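You operate a simulated robot arm through the tools that you are given. There is no shell and no other tool.

You are at the controls of a simulated two-armed robot. One attempt, no reset.

Task
Fetch the black bar and set it on the flat purple panel. Open the panel bench drawer, fetch the white cap button and set it in the inside of the panel bench drawer, then shut the drawer. Take the yellow bracket that says "2" from the build bench top and leave it on the flat black panel. Turn the blue driver dial to 3. Put the green module labelled "67" from the build bench top on top of the cream box on the top of the fill bench. Take the small yellow lamp cap and leave it on the service bench before the left dispenser. Do these in any order. Set down upright: small yellow lamp cap.

Only the result counts: the job must be done as asked and must still hold three seconds after the hand-in. Knocking over, shifting, dropping, spilling or breaking anything else fails it. A push-on lid holds only when it is set on centred and level and pressed home; a screw cap is set on level and turned clockwise until tight.

Robot
Two 7-joint arms with two-finger grippers on one trunk, on a base that moves. Base frame: it is fixed to the floor where the robot stands at the start and does not move with it; the origin is under the middle of the robot, x ahead of it, y to its left, z up. Lengths are in m, angles in degrees, forces in N, time in s.
The left shoulder is at the start at [0.06, 0.123, 0.97], the right one opposite. With the tool pointing down near the work surface each hand reaches from about 0.34 to 0.8 m from the robot's upright axis, wherever it stands, measured 20 degrees to its own side. Places, roughly: black bar [0.75, 0, 0.75]; blue driver dial [1.6, -0.1, 0.9]; cream box [4, 0, 0.75]; flat black panel (13x17x2 cm) [-1.7, 0.3, 0.8]; flat purple panel (13x17x2 cm) [-1.5, 0.3, 0.8]; green module [2.25, 0, 0.75]; inside of the panel bench drawer [-1.5, 0.2, 0.6]; panel bench drawer [-1.5, 0.1, 0.7]; service bench before the left dispenser (12x22 cm) [4.1, -3.2, 0.72]; small yellow lamp cap (7x7x8 cm) [3.5, 0.1, 0.9]; white cap button (3x3x4 cm) [0.9, 0.2, 0.9]; yellow bracket [1.5, 0, 0.75]. Payload 1.47 kg a hand.
The TCP of each hand is the grasp point between the finger pads, 0.016 m short of the fingertips. In the tool frame z runs along the fingers and y along their closing line. The gripper opens to 0.087 m; its body begins 0.055 m behind the TCP.
Orientation is that of the tool frame in the base frame, as [roll, pitch, yaw] about the fixed x, y, z axes, in that order (R = Rz(yaw) Ry(pitch) Rx(roll)). With the fingers straight down and closing along the base's y, the tool's x points along the base's -x, its y along +y and its z along -z.

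Tools
- The arms move only by the tool apply_moves. It takes "left_series", "right_series" or both (then of equal length, played together; a hand with none holds still); each is a list of rows, each a list of 6 numbers: the shift along the tool's x, y, z in m, then the turn, a rotation vector about the tool's x, y, z in degrees. In form: [[tx, ty, tz, wx, wy, wz], ...]. A call has 1 to 20 rows; each row shifts and turns the commanded pose from where the row before left it, along the tool's axes as they then stand. "left_claw" and "right_claw" are, for a hand that has rows, the closure, from 0 (fully open) to 1 (shut), set as the call begins (left out, the last holds). Each row takes 0.2 s and may step no farther than 0.05 m and 8.6 degrees from the row before; otherwise, or with a gripper value out of range, the whole call is refused. A pose out of reach is approached as far as the arm can. The call stops where the force on the tool passes 40 N (or 10 N more than at its start, if that is more) or the arm is blocked; 0.2 s more then pass. Each finger travels about 0.153 m/s and halts on what it meets, pressing with about 26 N; the grip force reading is that of the motor and also rises with nothing between the fingers. The clock runs only during rows and for 0.2 s after the last one: add rows that do not move to give the fingers time. The reply holds the time, the measured pose of the TCP, the force on the tool along the base axes, the opening and the grip force, in the units named above and with some noise, with the torque about the TCP (base axes, N m) and any sound that the robot's microphone picked up.
- Cameras (640 x 400 px; columns grow to the right, rows downward): "scene" is now at [0.0869, 0.0188, 1.5382]; the picture's right is [0.19, -0.98, 0.00], its down [-0.66, -0.13, -0.74] and it looks along [0.72, 0.14, -0.68] (base axes); focal length 264 px, centre (320, 200). "left" rides on the left gripper at [0.073, -0.012, -0.09] in its tool frame; the picture's right is [0.16, 0.99, 0.00], its down [-0.72, 0.12, -0.68] and it looks along [-0.67, 0.11, 0.73] (tool axes); focal length 247 px, centre (320, 200). "right" rides on the right gripper at [0.073, 0.012, -0.09] in its tool frame; the picture's right is [-0.16, 0.99, 0.00], its down [-0.72, -0.12, -0.68] and it looks along [-0.67, -0.11, 0.73] (tool axes); focal length 247 px, centre (320, 200). There is no depth. A picture from a camera that has moved, and an enlarged one, comes with that camera's place and axes in the base frame and with its lens. The place of the scene camera against the robot may be out by one fixed shift of up to 0.012 m in any direction.
- get_image(camera): a new picture of that camera. No time passes.
- lift_body(by): moves the trunk up (or, below 0, down) by that many m; the arms and the scene camera ride with it, the base frame stays. It gives what a move gives, with no picture.
- base_move(legs): drives the robot by 1 to 6 legs, each [ahead, left, turn to the left] in m, m and degrees, along the robot's own axes; the way and the turn of a leg run together, so that a leg with both is an arc; at most 1.5 m and 180 degrees a leg. The arms and the cameras ride along, it lands a little off, and it stops where it bumps. It gives what a move gives.
- head_to(pan, tilt): turns the head with the scene camera to pan (to the left, within 120 degrees either way) and tilt (down, from -29 to 69), counted from straight ahead of the robot. It gives what a move gives.
- close_up(camera, box): a new picture of the part [left, top, right, bottom] of that camera's present view, enlarged. No time passes.
- sign_off(): hands the job in; it is judged then, once.

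Nothing tells you exact positions but the pictures and the camera data. Unless the task says otherwise, let go and move clear before handing in.

The tools are called after ">>>" by a JSON object that holds its "op" and its "data". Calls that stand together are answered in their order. apply_moves: Moves the arms, as the interface text tells. Its arguments: {"type":"object","properties":{"left_series":{"type":"array"},"left_claw":{"type":"number"},"right_series":{"type":"array"},"right_claw":{"type":"number"}},"required":[]} The other tools are called the same way: lift_body (by) moves the trunk up or down; base_move (legs) drives the base; head_to (pan, tilt) turns the head that bears the scene camera; get_image (camera) takes a picture; close_up (camera, box) takes an enlarged picture of a part of a camera's view; sign_off () hands the job in.

At the start:

```text
time_s: 0.0
left_position: [0.4003, 0.2961, 1.1256]
left_tool_rot: [179.9, 0.0, 180.0]
left_contact_force: [0.4, -0.7, 0.2]
left_moment: [-0.03, -0.02, 0.0]
left_grip_width: 0.087
left_grasp_force: 0.1
right_position: [0.4499, -0.1174, 1.1003]
right_tool_rot: [-180.0, -0.1, -180.0]
right_contact_force: [-0.4, 0.0, -0.7]
right_moment: [-0.01, -0.04, -0.02]
right_grip_width: 0.087
right_grasp_force: 0.2
trunk travel left (down, up): [-0.125, 0.105]
robot x, y, heading: [0.0025, -0.0004, -0.0]
head pan, tilt (commanded): [11.0, 42.5]
```

scene: 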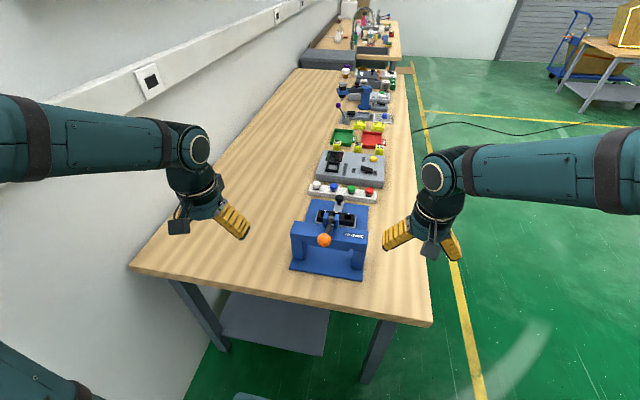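
right: 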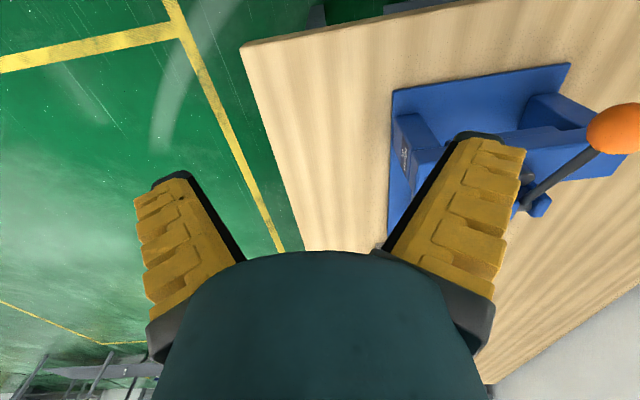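
left: 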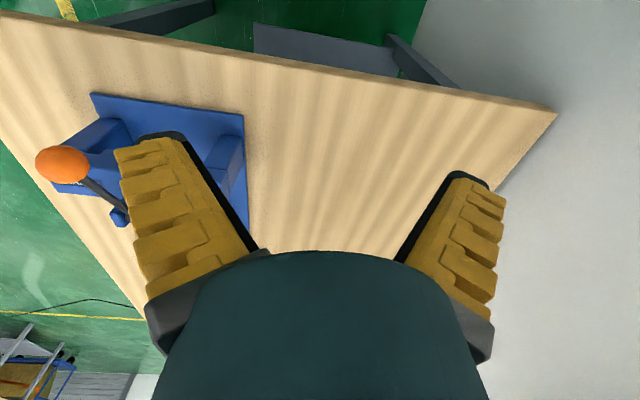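

I see a long bench ahead with a blue press, a row of buttons, a grey fixture holding a black part, bins and a driver farther on. I'll look closer before moving.

>>> {"op": "close_up", "data": {"camera": "scene", "box": [280, 120, 440, 220]}}

>>> {"op": "close_up", "data": {"camera": "scene", "box": [280, 0, 440, 100]}}

>>> {"op": "close_up", "data": {"camera": "scene", "box": [300, 60, 428, 140]}}

```text
4.00 times, centred on (360, 170) of scene
camera zoom: at [0.0869, 0.0188, 1.5382], right [0.19, -0.98, 0.0], down [-0.66, -0.13, -0.74], along [0.72, 0.14, -0.68], focal length 1056 px, centre (160, 320)
```

zoom: 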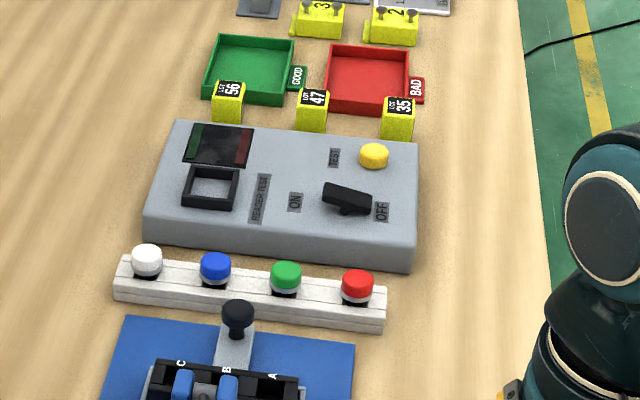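

```text
4.00 times, centred on (360, 50) of scene
camera zoom: at [0.0869, 0.0188, 1.5382], right [0.19, -0.98, 0.0], down [-0.66, -0.13, -0.74], along [0.72, 0.14, -0.68], focal length 1056 px, centre (160, 800)
```

zoom: 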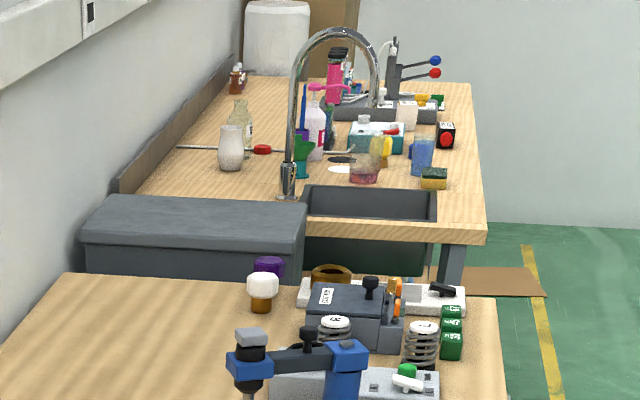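

```text
5.00 times, centred on (364, 100) of scene
camera zoom: at [0.0869, 0.0188, 1.5382], right [0.19, -0.98, 0.0], down [-0.66, -0.13, -0.74], along [0.72, 0.14, -0.68], focal length 1321 px, centre (100, 700)
```

zoom: 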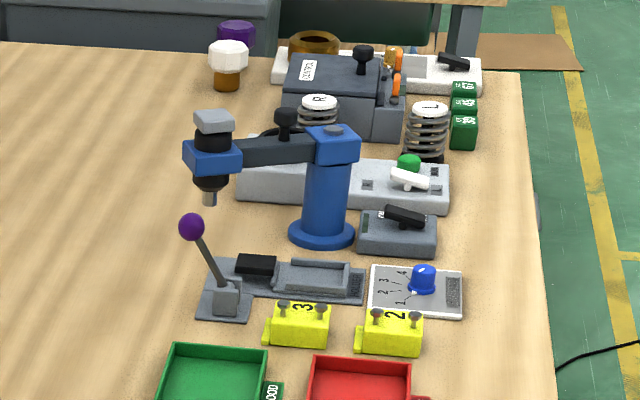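

I see the bench layout: the blue press in front, white button strip, test box, bins, brackets "3" and "2", driver with blue dial, and farther modules. Next I'll zoom in on the press, where the black bar should be.

>>> {"op": "close_up", "data": {"camera": "scene", "box": [280, 180, 400, 290]}}

>>> {"op": "close_up", "data": {"camera": "right", "box": [380, 40, 640, 240]}}

>>> {"op": "close_up", "data": {"camera": "left", "box": [20, 80, 260, 240]}}

```text
3.64 times, centred on (340, 235) of scene
camera zoom: at [0.0869, 0.0188, 1.5382], right [0.19, -0.98, 0.0], down [-0.66, -0.13, -0.74], along [0.72, 0.14, -0.68], focal length 960 px, centre (247, 73)
```

zoom: 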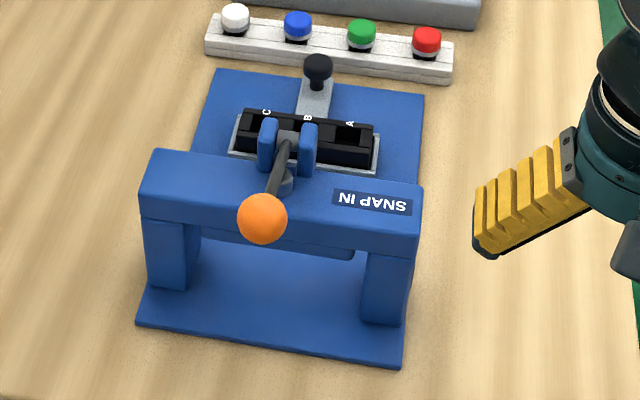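

```text
2.00 times, centred on (510, 140) of right
camera zoom: at [0.376, -0.1063, 1.1893], right [0.16, 0.99, 0.0], down [0.72, -0.12, 0.68], along [0.67, -0.11, -0.73], focal length 494 px, centre (-60, 320)
```

zoom: 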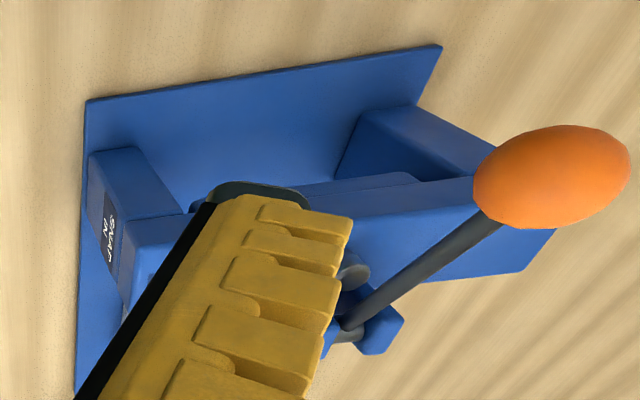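

```text
2.50 times, centred on (140, 160) of left
camera zoom: at [0.3284, 0.2849, 1.2145], right [-0.16, 0.99, 0.0], down [0.72, 0.12, 0.68], along [0.67, 0.11, -0.73], focal length 617 px, centre (770, 300)
```

zoom: 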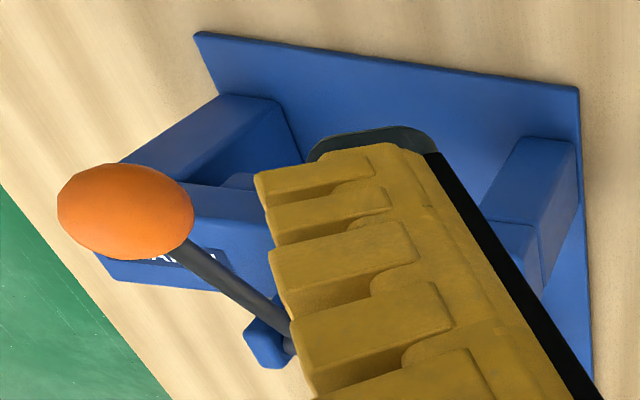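

The black A-B-C bar seems to sit in a tray of the "SNAP IN" press, near [0.78, 0.09]. I'll zoom in tighter on it and on the button strip.

>>> {"op": "close_up", "data": {"camera": "scene", "box": [308, 190, 372, 230]}}

>>> {"op": "close_up", "data": {"camera": "scene", "box": [304, 172, 384, 208]}}

>>> {"op": "close_up", "data": {"camera": "scene", "box": [280, 200, 384, 290]}}

```text
10.00 times, centred on (340, 210) of scene
camera zoom: at [0.0869, 0.0188, 1.5382], right [0.19, -0.98, 0.0], down [-0.66, -0.13, -0.74], along [0.72, 0.14, -0.68], focal length 2641 px, centre (120, 100)
```

zoom: 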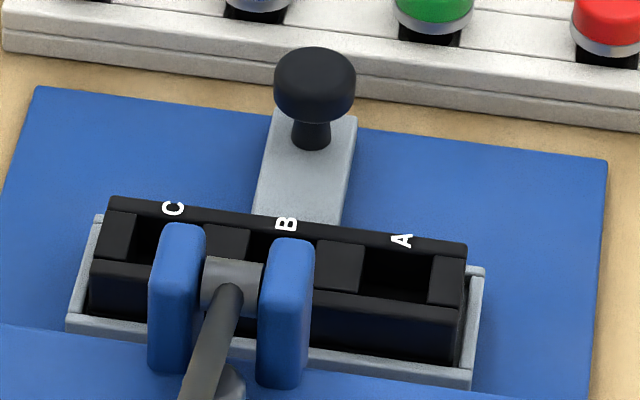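

```text
8.00 times, centred on (344, 190) of scene
camera zoom: at [0.0869, 0.0188, 1.5382], right [0.19, -0.98, 0.0], down [-0.66, -0.13, -0.74], along [0.72, 0.14, -0.68], focal length 2113 px, centre (128, 280)
```

zoom: 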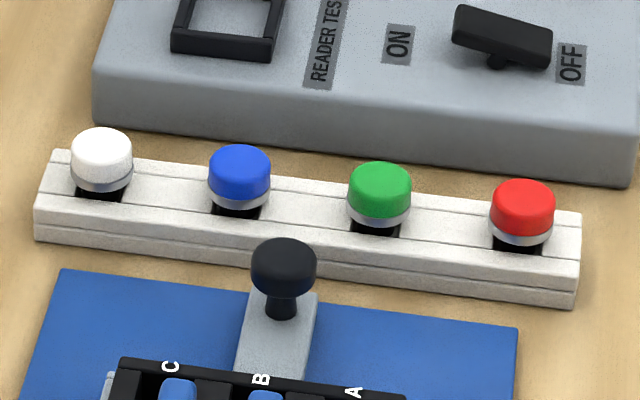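

```text
4.44 times, centred on (332, 245) of scene
camera zoom: at [0.0869, 0.0188, 1.5382], right [0.19, -0.98, 0.0], down [-0.66, -0.13, -0.74], along [0.72, 0.14, -0.68], focal length 1174 px, centre (267, 0)
```

zoom: 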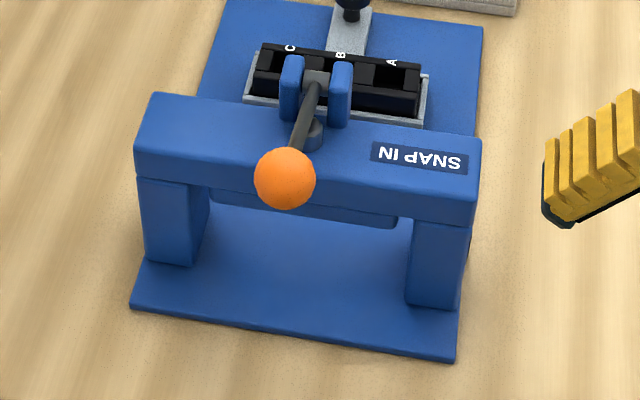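

The black bar sits in a sliding carriage under the press's lever brackets, and the white cap button is the left one on the strip. I'll survey the rest of the room with the head.

>>> {"op": "head_to", "data": {"pan": 120, "tilt": 25}}

>>> {"op": "get_image", "data": {"camera": "scene"}}

>>> {"op": "head_to", "data": {"pan": -120, "tilt": 25}}

>>> {"op": "get_image", "data": {"camera": "scene"}}

>>> {"op": "head_to", "data": {"pan": -45, "tilt": 25}}

>>> {"op": "get_image", "data": {"camera": "scene"}}

```text
time_s: 1.9
left_position: [0.4013, 0.296, 1.1259]
left_tool_rot: [179.9, 0.0, -180.0]
left_contact_force: [0.7, 0.0, 0.1]
left_moment: [-0.01, 0.03, -0.02]
left_grip_width: 0.0868
left_grasp_force: 0.0
right_position: [0.45, -0.1171, 1.0999]
right_tool_rot: [-180.0, 0.0, 180.0]
right_contact_force: [-0.4, 0.3, 0.1]
right_moment: [0.0, -0.02, -0.03]
right_grip_width: 0.0868
right_grasp_force: 0.1
trunk travel left (down, up): [-0.125, 0.105]
robot x, y, heading: [-0.0004, 0.0023, 0.2]
head pan, tilt (commanded): [120.0, 25.0]
```

```text
taken
camera scene: at [-0.0408, 0.0827, 1.5652], right [0.87, 0.5, 0.0], down [0.21, -0.37, -0.91], along [-0.45, 0.79, -0.42], focal length 264 px, centre (320, 200)
```

scene: 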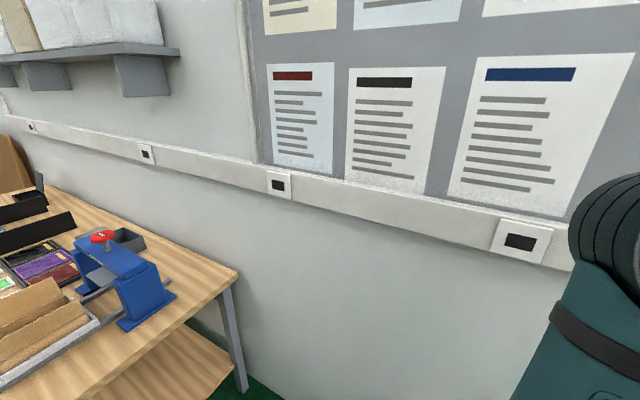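

```text
time_s: 5.3
left_position: [0.4007, 0.2957, 1.1255]
left_tool_rot: [179.9, 0.1, 180.0]
left_contact_force: [-0.4, -0.3, 1.0]
left_moment: [-0.01, -0.02, -0.02]
left_grip_width: 0.087
left_grasp_force: 0.0
right_position: [0.45, -0.1156, 1.1001]
right_tool_rot: [-180.0, 0.0, 179.9]
right_contact_force: [0.5, -0.3, -0.2]
right_moment: [0.0, 0.0, 0.01]
right_grip_width: 0.0871
right_grasp_force: 0.0
trunk travel left (down, up): [-0.125, 0.105]
robot x, y, heading: [0.0013, -0.0029, -0.0]
head pan, tilt (commanded): [-120.0, 25.0]
```

```text
taken
camera scene: at [-0.0408, -0.0769, 1.5653], right [-0.87, 0.5, 0.0], down [0.21, 0.37, -0.91], along [-0.45, -0.79, -0.42], focal length 264 px, centre (320, 200)
```

scene: 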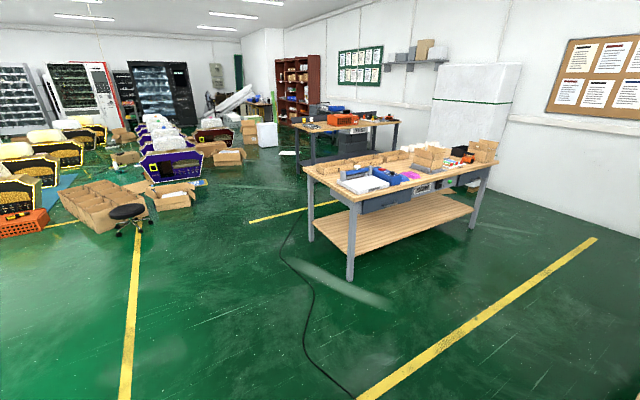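

```text
time_s: 6.7
left_position: [0.4007, 0.2971, 1.1255]
left_tool_rot: [180.0, -0.1, -180.0]
left_contact_force: [-0.6, -0.6, 0.2]
left_moment: [0.0, 0.0, 0.03]
left_grip_width: 0.087
left_grasp_force: 0.0
right_position: [0.4493, -0.1164, 1.0999]
right_tool_rot: [180.0, 0.0, -180.0]
right_contact_force: [-0.4, -0.3, 0.6]
right_moment: [0.03, -0.04, 0.03]
right_grip_width: 0.0869
right_grasp_force: 0.0
trunk travel left (down, up): [-0.125, 0.105]
robot x, y, heading: [-0.0048, 0.0013, 0.0]
head pan, tilt (commanded): [-45.0, 25.0]
```

```text
taken
camera scene: at [0.0703, -0.0623, 1.5653], right [-0.71, -0.71, 0.0], down [-0.3, 0.3, -0.91], along [0.64, -0.64, -0.42], focal length 264 px, centre (320, 200)
```

scene: 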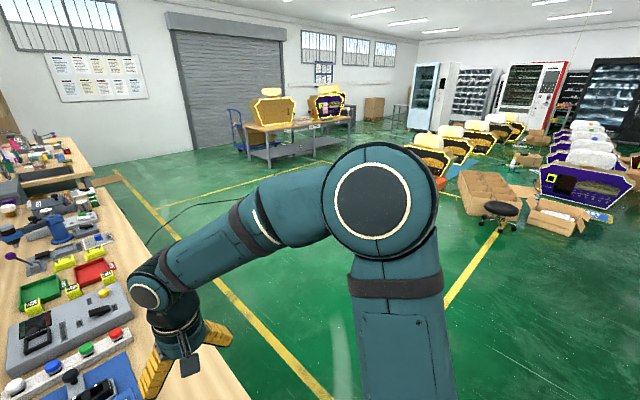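

The panel bench is behind-left, the service bench with two dispensers is across the aisle, and the build bench extends ahead with open floor on its right side. I'll drive round to the right side of the build bench and face it.

>>> {"op": "base_move", "data": {"legs": [[0, -0.75, 0], [0.8, 0, 0], [0, 0, 90]]}}

>>> {"op": "head_to", "data": {"pan": 0, "tilt": 45}}

>>> {"op": "get_image", "data": {"camera": "scene"}}

>>> {"op": "get_image", "data": {"camera": "left"}}

>>> {"op": "get_image", "data": {"camera": "right"}}

```text
time_s: 21.3
left_position: [0.4792, -0.337, 1.1259]
left_tool_rot: [180.0, 0.1, -89.5]
left_contact_force: [-0.2, -0.2, -0.6]
left_moment: [0.01, -0.03, 0.01]
left_grip_width: 0.0868
left_grasp_force: 0.1
right_position: [0.8925, -0.2848, 1.1005]
right_tool_rot: [-180.0, 0.0, -89.6]
right_contact_force: [0.1, 0.1, 0.1]
right_moment: [0.01, -0.01, 0.02]
right_grip_width: 0.0871
right_grasp_force: 0.1
trunk travel left (down, up): [-0.125, 0.105]
robot x, y, heading: [0.7775, -0.7345, 90.3]
head pan, tilt (commanded): [-45.0, 25.0]
```

```text
time_s: 22.4
left_position: [0.4788, -0.337, 1.1269]
left_tool_rot: [-180.0, 0.0, -89.5]
left_contact_force: [0.4, 0.6, -1.4]
left_moment: [0.03, 0.0, 0.01]
left_grip_width: 0.0872
left_grasp_force: 0.1
right_position: [0.8931, -0.2848, 1.1003]
right_tool_rot: [179.9, 0.0, -89.6]
right_contact_force: [0.5, -0.2, 0.0]
right_moment: [0.0, -0.01, 0.01]
right_grip_width: 0.0872
right_grasp_force: 0.1
trunk travel left (down, up): [-0.125, 0.105]
robot x, y, heading: [0.7785, -0.7328, 90.2]
head pan, tilt (commanded): [0.0, 45.0]
```

```text
taken
camera scene: at [0.773, -0.641, 1.5347], right [1.0, 0.01, 0.0], down [0.0, -0.71, -0.71], along [0.0, 0.71, -0.71], focal length 264 px, centre (320, 200)
```

scene: 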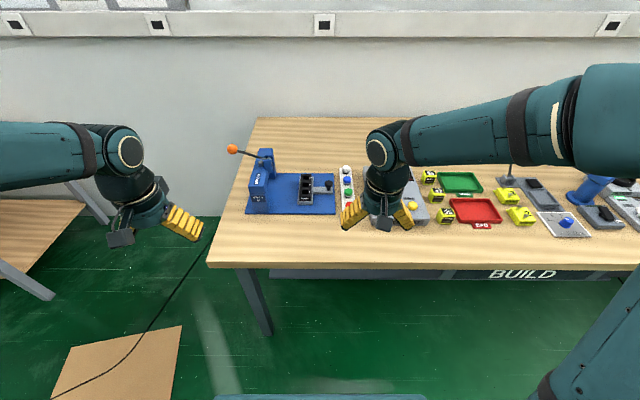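

```text
taken
camera left: at [0.4917, -0.4095, 1.2145], right [-0.99, -0.17, 0.0], down [-0.12, 0.72, 0.68], along [-0.11, 0.67, -0.73], focal length 247 px, centre (320, 200)
```

left: 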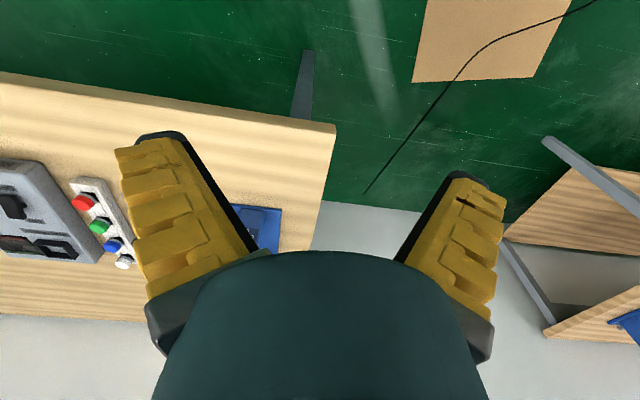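

```text
taken
camera right: at [0.8803, -0.3581, 1.1893], right [-0.99, 0.15, 0.0], down [0.11, 0.72, 0.68], along [0.1, 0.67, -0.73], focal length 247 px, centre (320, 200)
```

right: 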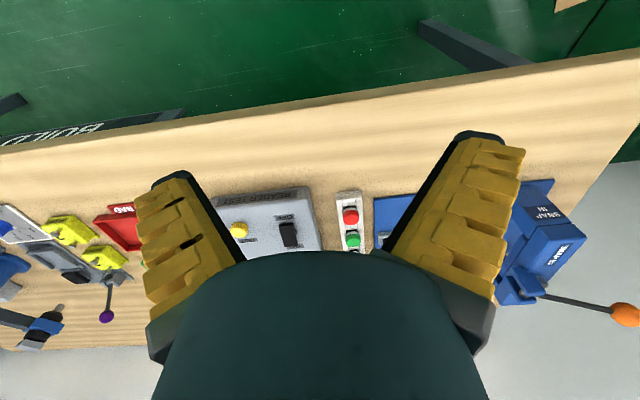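

From the side the bench top looks to be at z≈0.83 and its edge at y≈-0.21; the bar's around [0.71, 0.08, 0.88]. I'll zoom in on the press and button strip from here.

>>> {"op": "close_up", "data": {"camera": "scene", "box": [220, 135, 348, 215]}}

>>> {"op": "close_up", "data": {"camera": "scene", "box": [280, 160, 360, 210]}}

>>> {"op": "close_up", "data": {"camera": "scene", "box": [410, 150, 640, 250]}}

```text
5.00 times, centred on (284, 175) of scene
camera zoom: at [0.773, -0.641, 1.5347], right [1.0, 0.01, 0.0], down [0.0, -0.71, -0.71], along [0.0, 0.71, -0.71], focal length 1321 px, centre (500, 325)
```

zoom: 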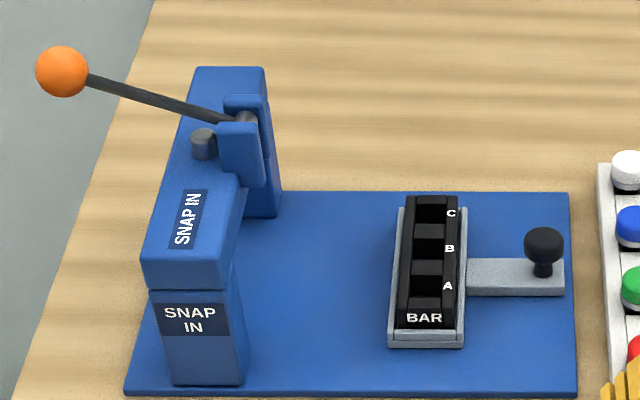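

```text
8.00 times, centred on (320, 185) of scene
camera zoom: at [0.773, -0.641, 1.5347], right [1.0, 0.01, 0.0], down [0.0, -0.71, -0.71], along [0.0, 0.71, -0.71], focal length 2113 px, centre (320, 320)
```

zoom: 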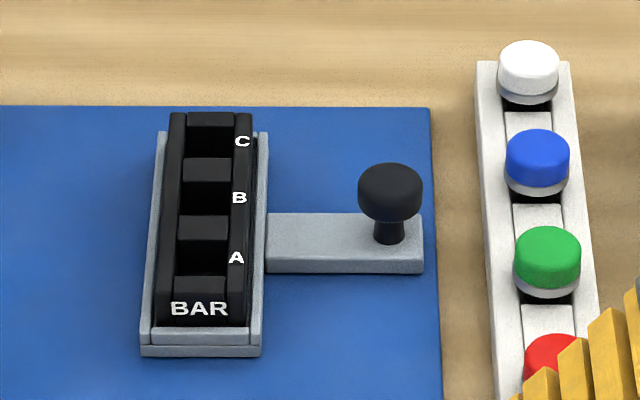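

```text
2.78 times, centred on (525, 200) of scene
camera zoom: at [0.773, -0.641, 1.5347], right [1.0, 0.01, 0.0], down [0.0, -0.71, -0.71], along [0.0, 0.71, -0.71], focal length 735 px, centre (-250, 200)
```

zoom: 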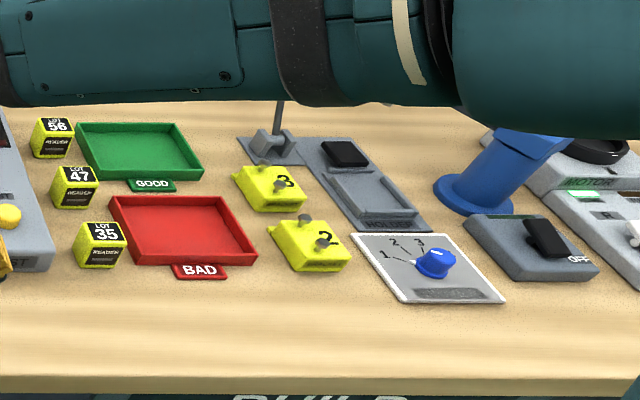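

The bar sits along y in its tray with its top near [0.72, 0.085, 0.88], about 4 cm wide; the white cap is near [0.87, 0.187, 0.885]. I'll drive closer to the bench so that both are within reach.

>>> {"op": "base_move", "data": {"legs": [[0.13, 0, 0]]}}

>>> {"op": "get_image", "data": {"camera": "scene"}}

```text
time_s: 23.7
left_position: [0.4778, -0.2053, 1.1261]
left_tool_rot: [-179.9, -0.1, -89.5]
left_contact_force: [0.4, 1.1, 0.0]
left_moment: [-0.08, -0.06, 0.03]
left_grip_width: 0.0868
left_grasp_force: 0.0
right_position: [0.892, -0.1543, 1.0999]
right_tool_rot: [179.9, -0.1, -89.6]
right_contact_force: [-0.3, 0.1, 0.5]
right_moment: [-0.05, 0.0, 0.05]
right_grip_width: 0.0868
right_grasp_force: 0.1
trunk travel left (down, up): [-0.125, 0.105]
robot x, y, heading: [0.7786, -0.6046, 90.5]
head pan, tilt (commanded): [0.0, 45.0]
```

```text
taken
camera scene: at [0.7721, -0.5101, 1.5346], right [1.0, 0.01, 0.0], down [0.0, -0.71, -0.71], along [0.0, 0.71, -0.71], focal length 264 px, centre (320, 200)
```

scene: 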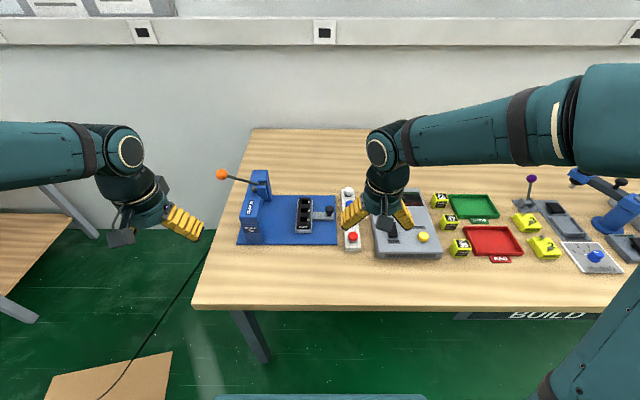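

No bump; the robot's now 0.69 m from the bar. I'll bring the left hand over the bar at a safe height and shift the right hand aside.

>>> {"op": "apply_moves", "data": {"left_series": [[0, -0.0484, 0, 0, 0, 0], [0, -0.0484, 0, 0, 0, 0], [0, -0.0484, 0, 0, 0, 0], [0, -0.0484, 0, 0, 0, 0], [0, -0.0484, 0, 0, 0, 0], [-0.0485, 0, 0, 0, 0, 0], [-0.0485, 0, 0, 0, 0, 0], [-0.0485, 0, 0, 0, 0, 0], [-0.0485, 0, 0, 0, 0, 0], [-0.0485, 0, 0, 0, 0, 0], [-0.0485, 0, 0, 0, 0, 0], [0, 0, 0.045, 0, 0, 0], [0, 0, 0.045, 0, 0, 0], [0, 0, 0, 0, 0, 0]], "right_series": [[0, -0.05, 0, 0, 0, 0], [0, -0.05, 0, 0, 0, 0], [0, -0.05, 0, 0, 0, 0], [0, 0, 0, 0, 0, 0], [0, 0, 0, 0, 0, 0], [0, 0, 0, 0, 0, 0], [0, 0, 0, 0, 0, 0], [0, 0, 0, 0, 0, 0], [0, 0, 0, 0, 0, 0], [0, 0, 0, 0, 0, 0], [0, 0, 0, 0, 0, 0], [0, 0, 0, 0, 0, 0], [0, 0, 0, 0, 0, 0], [0, 0, 0, 0, 0, 0]], "left_claw": 0.22}}

>>> {"op": "get_image", "data": {"camera": "left"}}

>>> {"op": "get_image", "data": {"camera": "scene"}}

```text
time_s: 26.7
left_position: [0.7182, 0.0824, 1.0366]
left_tool_rot: [-180.0, 0.0, -89.6]
left_contact_force: [0.4, -0.4, 0.0]
left_moment: [0.0, 0.0, 0.0]
left_grip_width: 0.0716
left_grasp_force: 2.2
right_position: [1.0424, -0.1565, 1.1022]
right_tool_rot: [180.0, -0.1, -89.6]
right_contact_force: [0.7, 0.0, 0.4]
right_moment: [0.0, 0.02, -0.02]
right_grip_width: 0.087
right_grasp_force: 0.0
trunk travel left (down, up): [-0.125, 0.105]
robot x, y, heading: [0.7749, -0.6009, 90.0]
head pan, tilt (commanded): [0.0, 45.0]
```

```text
taken
camera left: at [0.7312, 0.0098, 1.1238], right [-0.99, -0.16, 0.0], down [-0.12, 0.72, 0.68], along [-0.11, 0.67, -0.73], focal length 247 px, centre (320, 200)
```

left: 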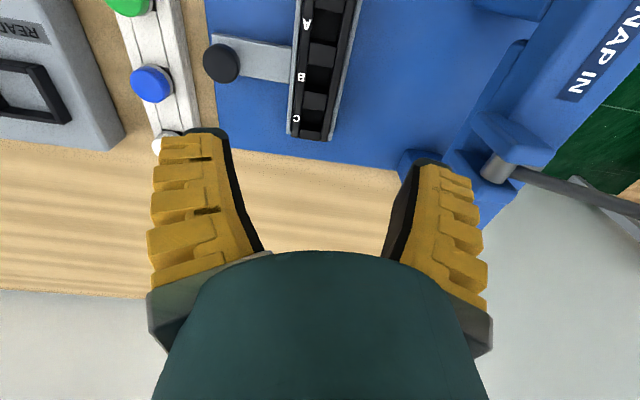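

```text
taken
camera scene: at [0.772, -0.5126, 1.5348], right [1.0, 0.01, 0.0], down [0.0, -0.71, -0.71], along [0.0, 0.71, -0.71], focal length 264 px, centre (320, 200)
```

scene: 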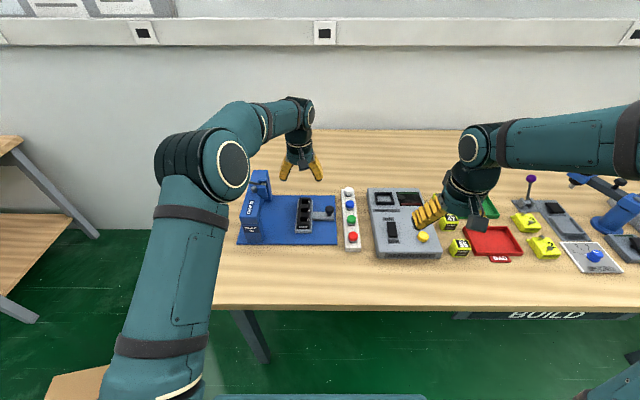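

The left hand hovers over the bar; the wrist view agrees with the scene estimate (the B label at about [0.738, 0.083]). I'll zoom in to measure the bar's sides and ends.

>>> {"op": "close_up", "data": {"camera": "left", "box": [240, 0, 400, 150]}}

>>> {"op": "close_up", "data": {"camera": "scene", "box": [270, 160, 366, 250]}}

```text
2.67 times, centred on (320, 75) of left
camera zoom: at [0.7312, 0.0098, 1.1238], right [-0.99, -0.16, 0.0], down [-0.12, 0.72, 0.68], along [-0.11, 0.67, -0.73], focal length 659 px, centre (320, 533)
```

zoom: 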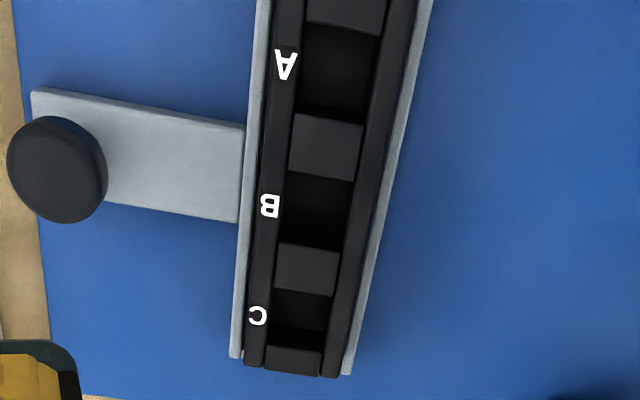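

```text
4.44 times, centred on (318, 205) of scene
camera zoom: at [0.772, -0.5126, 1.5348], right [1.0, 0.01, 0.0], down [0.0, -0.71, -0.71], along [0.0, 0.71, -0.71], focal length 1174 px, centre (329, 178)
```

zoom: 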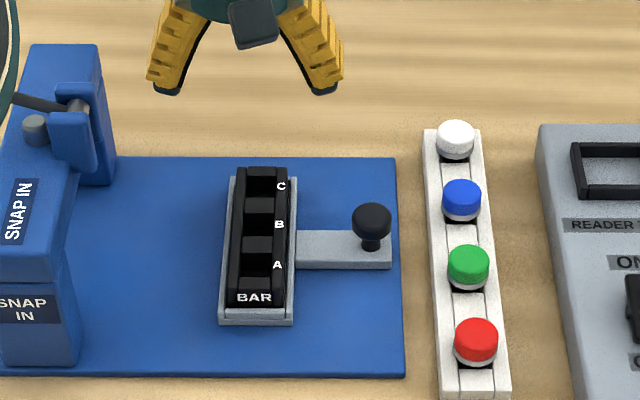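

The bar is centred at about x=0.721, spanning y 0.03–0.145, 4 cm wide. I'll narrow the fingers and descend around it, stopping short of the tray walls.

>>> {"op": "apply_moves", "data": {"left_series": [[-0.007, -0.003, 0, 0, 0, 0], [0, 0, 0.035, 0, 0, 0], [0, 0, 0.035, 0, 0, 0], [0, 0, 0.035, 0, 0, 0], [0, 0, 0.025, 0, 0, 0], [0, 0, 0, 0, 0, 0]], "left_claw": 0.35}}

>>> {"op": "get_image", "data": {"camera": "left"}}

>>> {"op": "close_up", "data": {"camera": "scene", "box": [270, 160, 366, 250]}}

```text
time_s: 28.1
left_position: [0.723, 0.093, 0.9079]
left_tool_rot: [-179.9, 0.0, -89.6]
left_contact_force: [0.0, -0.1, -0.3]
left_moment: [0.02, 0.01, 0.0]
left_grip_width: 0.0614
left_grasp_force: 3.5
right_position: [1.0429, -0.1561, 1.1009]
right_tool_rot: [180.0, 0.1, -89.6]
right_contact_force: [-0.3, 0.2, -0.1]
right_moment: [-0.01, -0.02, -0.03]
right_grip_width: 0.087
right_grasp_force: 0.1
trunk travel left (down, up): [-0.125, 0.105]
robot x, y, heading: [0.783, -0.6102, 90.3]
head pan, tilt (commanded): [0.0, 45.0]
```

```text
taken
camera left: at [0.7356, 0.0196, 0.9965], right [-0.99, -0.16, 0.0], down [-0.12, 0.72, 0.68], along [-0.11, 0.67, -0.73], focal length 247 px, centre (320, 200)
```

left: 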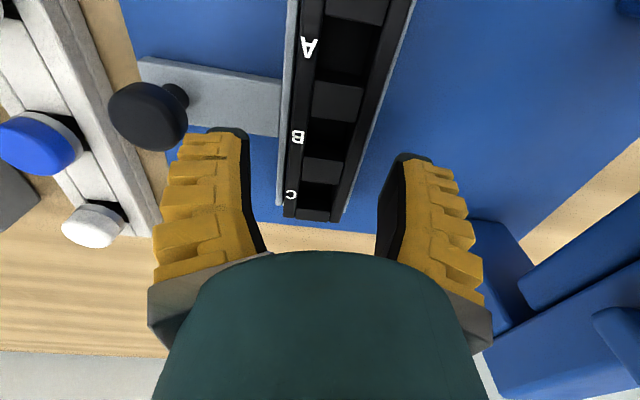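

```text
4.44 times, centred on (318, 205) of scene
camera zoom: at [0.7721, -0.5119, 1.5347], right [1.0, 0.01, 0.0], down [0.0, -0.71, -0.71], along [0.0, 0.71, -0.71], focal length 1174 px, centre (329, 178)
```

zoom: 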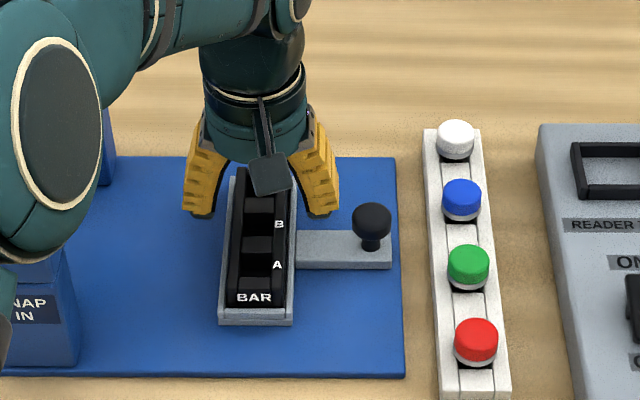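

The fingers straddle the bar well and pass clear of the black knob. I'll narrow slightly more, lower the last 3 cm and grip.

>>> {"op": "apply_moves", "data": {"left_series": [[0, 0.0015, 0, 0, 0, 0], [0, 0, 0, 0, 0, 0], [0, 0, 0.015, 0, 0, 0], [0, 0, 0.015, 0, 0, 0], [0, 0, 0, 0, 0, 0]], "left_claw": 0.43}}

>>> {"op": "get_image", "data": {"camera": "left"}}

>>> {"op": "close_up", "data": {"camera": "scene", "box": [270, 160, 366, 250]}}

```text
time_s: 29.3
left_position: [0.7212, 0.0924, 0.8767]
left_tool_rot: [-179.9, -0.1, -89.6]
left_contact_force: [0.1, 0.2, 0.6]
left_moment: [-0.03, -0.04, 0.0]
left_grip_width: 0.055
left_grasp_force: 3.8
right_position: [1.0416, -0.1558, 1.1021]
right_tool_rot: [-180.0, 0.0, -89.6]
right_contact_force: [1.3, 0.8, 0.3]
right_moment: [-0.03, 0.0, 0.0]
right_grip_width: 0.0869
right_grasp_force: 0.1
trunk travel left (down, up): [-0.125, 0.105]
robot x, y, heading: [0.7759, -0.6072, 90.3]
head pan, tilt (commanded): [0.0, 45.0]
```

```text
taken
camera left: at [0.7341, 0.0195, 0.9648], right [-0.99, -0.16, 0.0], down [-0.12, 0.72, 0.68], along [-0.11, 0.67, -0.73], focal length 247 px, centre (320, 200)
```

left: 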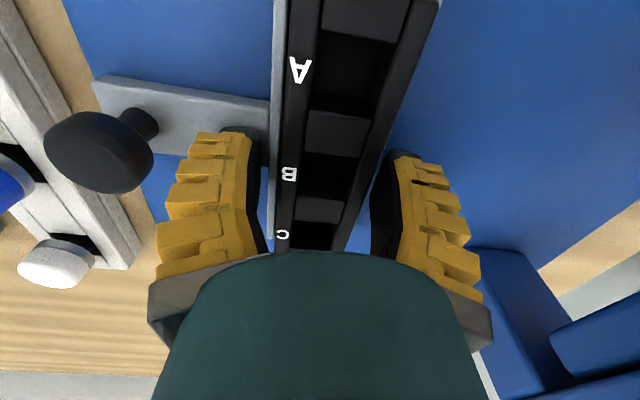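

```text
4.44 times, centred on (318, 205) of scene
camera zoom: at [0.7721, -0.5118, 1.5347], right [1.0, 0.01, 0.0], down [0.0, -0.71, -0.71], along [0.0, 0.71, -0.71], focal length 1174 px, centre (329, 178)
```

zoom: 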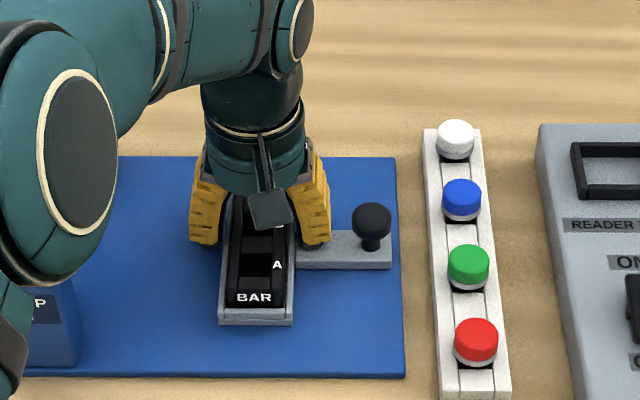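

The fingers are around the bar at the right height. I'll close the grip.

>>> {"op": "apply_moves", "data": {"left_series": [[0, 0, 0, 0, 0, 0], [0, 0, 0, 0, 0, 0], [0, 0, 0, 0, 0, 0]], "left_claw": 1.0}}

```text
time_s: 30.1
left_position: [0.7201, 0.0924, 0.8797]
left_tool_rot: [180.0, 0.4, -89.5]
left_contact_force: [-7.1, 3.1, 31.2]
left_moment: [-0.1, 0.31, -0.05]
left_grip_width: 0.0343
left_grasp_force: 25.7
right_position: [1.0415, -0.1584, 1.102]
right_tool_rot: [-180.0, 0.1, -89.6]
right_contact_force: [0.6, -0.1, 0.3]
right_moment: [0.01, -0.03, 0.03]
right_grip_width: 0.087
right_grasp_force: 0.1
trunk travel left (down, up): [-0.125, 0.105]
robot x, y, heading: [0.7792, -0.6029, 90.4]
head pan, tilt (commanded): [0.0, 45.0]
```

The grip closed at 34 mm with an upward push, so the tips probably rest on the tray walls. I'll lift gently and check what comes up.

>>> {"op": "apply_moves", "data": {"left_series": [[0, 0, -0.004, 0, 0, 0], [0, 0, -0.004, 0, 0, 0], [0, 0, -0.004, 0, 0, 0], [0, 0, 0, 0, 0, 0]]}}

>>> {"op": "close_up", "data": {"camera": "scene", "box": [270, 160, 366, 250]}}

>>> {"op": "get_image", "data": {"camera": "left"}}

```text
time_s: 31.1
left_position: [0.7203, 0.0906, 0.8884]
left_tool_rot: [-179.9, -0.1, -89.7]
left_contact_force: [0.5, 1.1, -1.5]
left_moment: [-0.02, 0.02, 0.01]
left_grip_width: 0.0347
left_grasp_force: 26.0
right_position: [1.0428, -0.156, 1.1014]
right_tool_rot: [179.9, 0.0, -89.6]
right_contact_force: [-0.3, -0.3, 0.4]
right_moment: [-0.01, 0.0, 0.03]
right_grip_width: 0.0869
right_grasp_force: 0.0
trunk travel left (down, up): [-0.125, 0.105]
robot x, y, heading: [0.7766, -0.6063, 90.5]
head pan, tilt (commanded): [0.0, 45.0]
```

```text
4.44 times, centred on (318, 205) of scene
camera zoom: at [0.7721, -0.5115, 1.5346], right [1.0, 0.01, 0.0], down [0.0, -0.71, -0.71], along [0.0, 0.71, -0.71], focal length 1174 px, centre (329, 178)
```

zoom: 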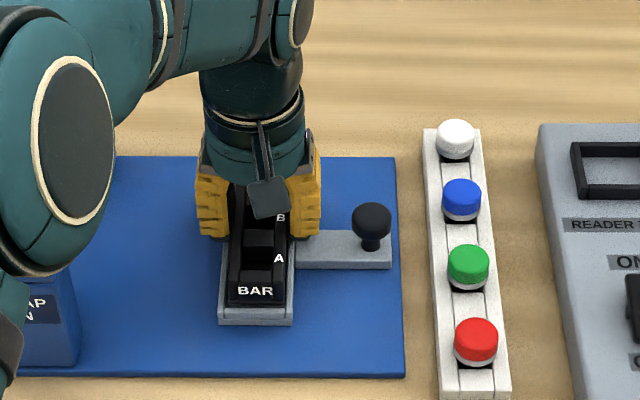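

```text
taken
camera left: at [0.7343, 0.0185, 0.9763], right [-0.99, -0.16, 0.0], down [-0.12, 0.73, 0.68], along [-0.11, 0.67, -0.74], focal length 247 px, centre (320, 200)
```

left: 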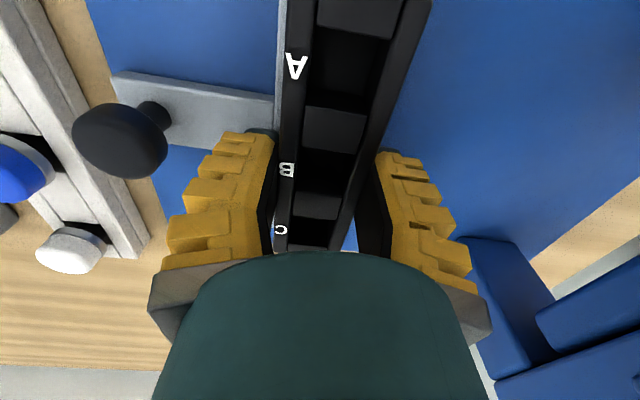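

The bar is rising with the hand and its tray stays put. I'll lift it well clear.

>>> {"op": "apply_moves", "data": {"left_series": [[0, 0, -0.01, 0, 0, 0], [0, 0, -0.015, 0, 0, 0], [0, 0, -0.025, 0, 0, 0], [0, 0, -0.035, 0, 0, 0], [0, 0, -0.04, 0, 0, 0], [0, 0, -0.045, 0, 0, 0], [0, 0, -0.045, 0, 0, 0], [0, 0, 0, 0, 0, 0]]}}

>>> {"op": "get_image", "data": {"camera": "scene"}}

>>> {"op": "close_up", "data": {"camera": "scene", "box": [270, 120, 366, 250]}}

```text
time_s: 32.9
left_position: [0.722, 0.0924, 1.1014]
left_tool_rot: [179.9, -0.2, -89.6]
left_contact_force: [-0.2, -1.2, -1.4]
left_moment: [-0.02, 0.0, 0.0]
left_grip_width: 0.0346
left_grasp_force: 26.2
right_position: [1.0428, -0.1563, 1.1015]
right_tool_rot: [-180.0, -0.1, -89.6]
right_contact_force: [-0.6, 0.4, -0.2]
right_moment: [0.03, -0.02, 0.0]
right_grip_width: 0.0868
right_grasp_force: 0.0
trunk travel left (down, up): [-0.125, 0.105]
robot x, y, heading: [0.7764, -0.6043, 90.3]
head pan, tilt (commanded): [0.0, 45.0]
```

```text
taken
camera scene: at [0.7721, -0.5112, 1.5346], right [1.0, 0.01, 0.0], down [0.0, -0.71, -0.71], along [0.0, 0.71, -0.71], focal length 264 px, centre (320, 200)
```

scene: 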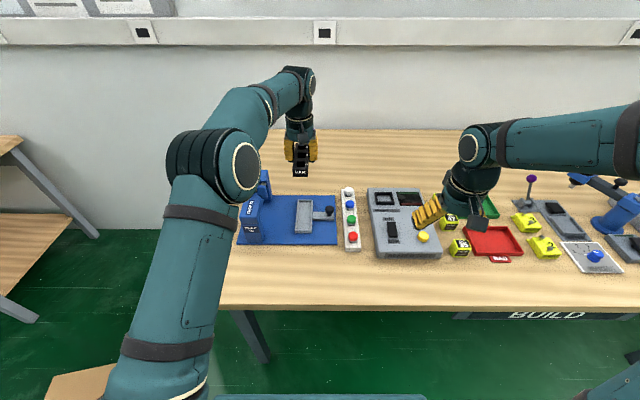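

```text
3.08 times, centred on (318, 185) of scene
camera zoom: at [0.7721, -0.5112, 1.5346], right [1.0, 0.01, 0.0], down [0.0, -0.71, -0.71], along [0.0, 0.71, -0.71], focal length 813 px, centre (326, 246)
```

zoom: 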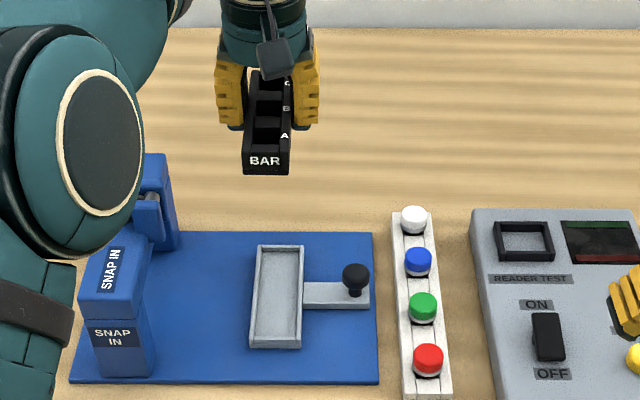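

The bar is in the left hand and the tray is empty. I'll draw the left hand back toward the robot, then edge the base forward so the right hand can reach the white cap.

>>> {"op": "apply_moves", "data": {"left_series": [[0.045, 0, 0, 0, 0, 0], [0.045, 0, 0, 0, 0, 0], [0.045, 0, 0, 0, 0, 0], [0.045, 0, 0, 0, 0, 0], [0.045, 0, 0, 0, 0, 0], [0.045, 0, 0, 0, 0, 0], [0.03, 0.02, 0, 0, 0, 0], [0, 0.045, 0, 0, 0, 0], [0, 0.045, 0, 0, 0, 0], [0, 0.045, 0, 0, 0, 0], [0, 0, 0, 0, 0, 0]]}}

>>> {"op": "base_move", "data": {"legs": [[0.06, 0, 0]]}}

>>> {"op": "get_image", "data": {"camera": "scene"}}

>>> {"op": "close_up", "data": {"camera": "scene", "box": [290, 170, 410, 260]}}

```text
time_s: 35.3
left_position: [0.5683, -0.2082, 1.1021]
left_tool_rot: [180.0, 0.0, -89.7]
left_contact_force: [0.4, 0.1, -1.7]
left_moment: [0.03, 0.02, -0.01]
left_grip_width: 0.0344
left_grasp_force: 25.8
right_position: [1.043, -0.1564, 1.1008]
right_tool_rot: [-180.0, -0.1, -89.6]
right_contact_force: [1.2, -0.9, -0.2]
right_moment: [-0.04, -0.01, -0.03]
right_grip_width: 0.0867
right_grasp_force: 0.2
trunk travel left (down, up): [-0.125, 0.105]
robot x, y, heading: [0.7762, -0.6063, 90.3]
head pan, tilt (commanded): [0.0, 45.0]
```

```text
time_s: 36.2
left_position: [0.5686, -0.1457, 1.1009]
left_tool_rot: [-180.0, -0.1, -89.6]
left_contact_force: [-0.3, 0.8, -1.2]
left_moment: [0.0, -0.01, -0.02]
left_grip_width: 0.0346
left_grasp_force: 26.4
right_position: [1.0412, -0.0943, 1.101]
right_tool_rot: [180.0, -0.1, -89.6]
right_contact_force: [0.7, 0.3, 0.0]
right_moment: [-0.02, -0.03, 0.0]
right_grip_width: 0.0867
right_grasp_force: 0.1
trunk travel left (down, up): [-0.125, 0.105]
robot x, y, heading: [0.7793, -0.545, 90.6]
head pan, tilt (commanded): [0.0, 45.0]
```

```text
taken
camera scene: at [0.7717, -0.4494, 1.5345], right [1.0, 0.01, 0.0], down [0.0, -0.71, -0.71], along [0.0, 0.71, -0.71], focal length 264 px, centre (320, 200)
```

scene: 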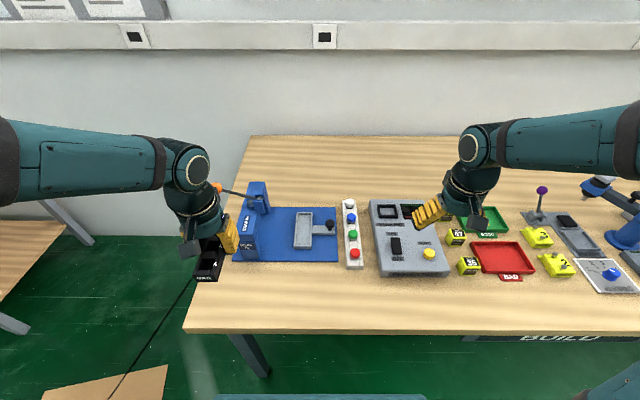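

```text
4.44 times, centred on (350, 215) of scene
camera zoom: at [0.7717, -0.4494, 1.5345], right [1.0, 0.01, 0.0], down [0.0, -0.71, -0.71], along [0.0, 0.71, -0.71], focal length 1174 px, centre (187, 133)
```

zoom: 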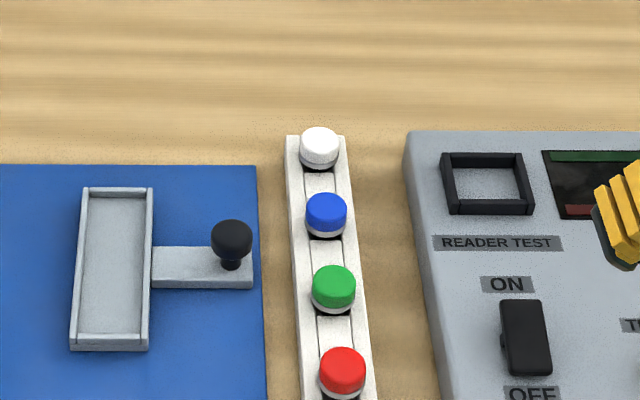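

The robot is at y=-0.545 with no bump. I'll bring the right hand over the white cap at a safe height and look with its wrist camera.

>>> {"op": "apply_moves", "data": {"right_series": [[0, 0.041, 0, 0, 0, 0], [0, 0.041, 0, 0, 0, 0], [0, 0.041, 0, 0, 0, 0], [0, 0.041, 0, 0, 0, 0], [-0.045, 0, 0, 0, 0, 0], [-0.045, 0, 0, 0, 0, 0], [-0.045, 0, 0, 0, 0, 0], [-0.045, 0, 0, 0, 0, 0], [-0.045, 0, 0, 0, 0, 0], [-0.045, 0, 0, 0, 0, 0], [0, 0, 0.04, 0, 0, 0], [0, 0, 0.04, 0, 0, 0], [0, 0, 0, 0, 0, 0]], "right_claw": 0.35}}

>>> {"op": "get_image", "data": {"camera": "right"}}

>>> {"op": "get_image", "data": {"camera": "scene"}}

```text
time_s: 39.0
left_position: [0.5682, -0.1479, 1.1002]
left_tool_rot: [-180.0, 0.0, -89.6]
left_contact_force: [0.4, -0.2, -1.6]
left_moment: [0.02, -0.03, -0.01]
left_grip_width: 0.0347
left_grasp_force: 26.7
right_position: [0.8772, 0.1732, 1.0227]
right_tool_rot: [-180.0, 0.1, -89.6]
right_contact_force: [-1.0, -0.2, 0.0]
right_moment: [-0.01, 0.01, 0.03]
right_grip_width: 0.0612
right_grasp_force: 3.1
trunk travel left (down, up): [-0.125, 0.105]
robot x, y, heading: [0.7744, -0.5466, 90.5]
head pan, tilt (commanded): [0.0, 45.0]
```

```text
taken
camera right: at [0.8647, 0.0998, 1.1122], right [-0.99, 0.15, 0.0], down [0.11, 0.72, 0.68], along [0.1, 0.67, -0.73], focal length 247 px, centre (320, 200)
```

right: 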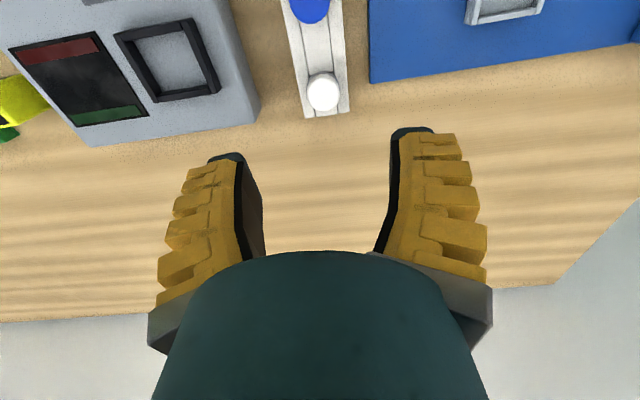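

```text
taken
camera scene: at [0.7719, -0.4522, 1.5348], right [1.0, 0.01, 0.0], down [0.0, -0.71, -0.71], along [0.0, 0.71, -0.71], focal length 264 px, centre (320, 200)
```

scene: 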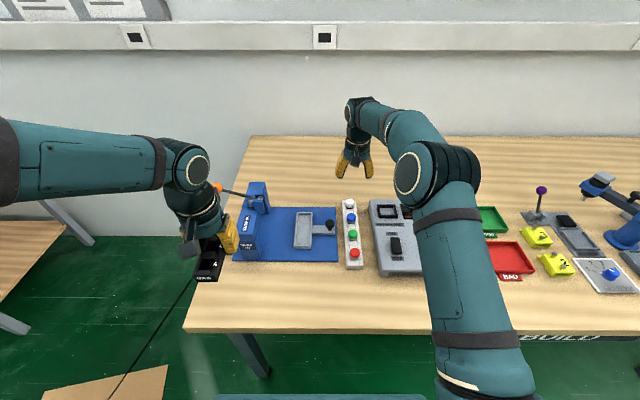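

The white cap appears near [0.876, 0.18]. I'll shift a little, descend partway and measure again.

>>> {"op": "apply_moves", "data": {"right_series": [[-0.007, 0.001, 0, 0, 0, 0], [0, 0, 0.03, 0, 0, 0], [0, 0, 0.025, 0, 0, 0], [0, 0, 0, 0, 0, 0]]}}

>>> {"op": "get_image", "data": {"camera": "right"}}

>>> {"op": "close_up", "data": {"camera": "scene", "box": [310, 150, 390, 220]}}

```text
time_s: 40.0
left_position: [0.5681, -0.1492, 1.1018]
left_tool_rot: [179.8, 0.0, -89.6]
left_contact_force: [0.3, -0.3, -1.4]
left_moment: [0.05, 0.0, 0.0]
left_grip_width: 0.0348
left_grasp_force: 26.2
right_position: [0.8755, 0.1805, 0.9654]
right_tool_rot: [-180.0, 0.0, -89.6]
right_contact_force: [-1.0, 1.2, -0.3]
right_moment: [-0.01, -0.01, 0.0]
right_grip_width: 0.0615
right_grasp_force: 3.7
trunk travel left (down, up): [-0.125, 0.105]
robot x, y, heading: [0.7747, -0.5458, 90.8]
head pan, tilt (commanded): [0.0, 45.0]
```

```text
taken
camera right: at [0.8636, 0.1067, 1.0548], right [-0.99, 0.15, 0.0], down [0.11, 0.72, 0.68], along [0.1, 0.67, -0.73], focal length 247 px, centre (320, 200)
```

right: 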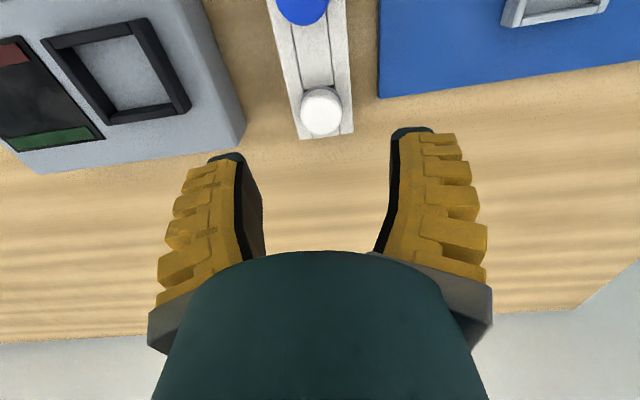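

```text
5.71 times, centred on (350, 185) of scene
camera zoom: at [0.7718, -0.4516, 1.5347], right [1.0, 0.01, 0.0], down [0.0, -0.71, -0.71], along [0.0, 0.71, -0.71], focal length 1509 px, centre (149, 286)
```

zoom: 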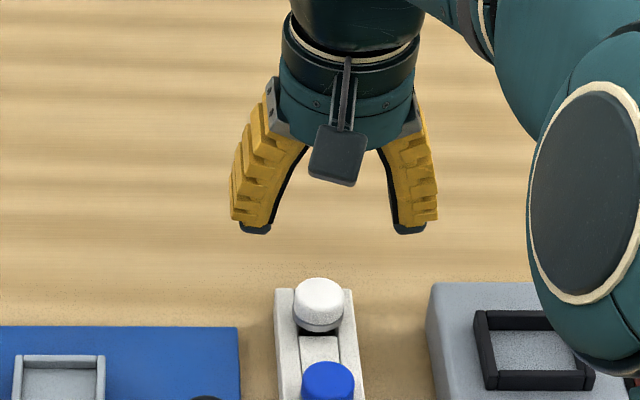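

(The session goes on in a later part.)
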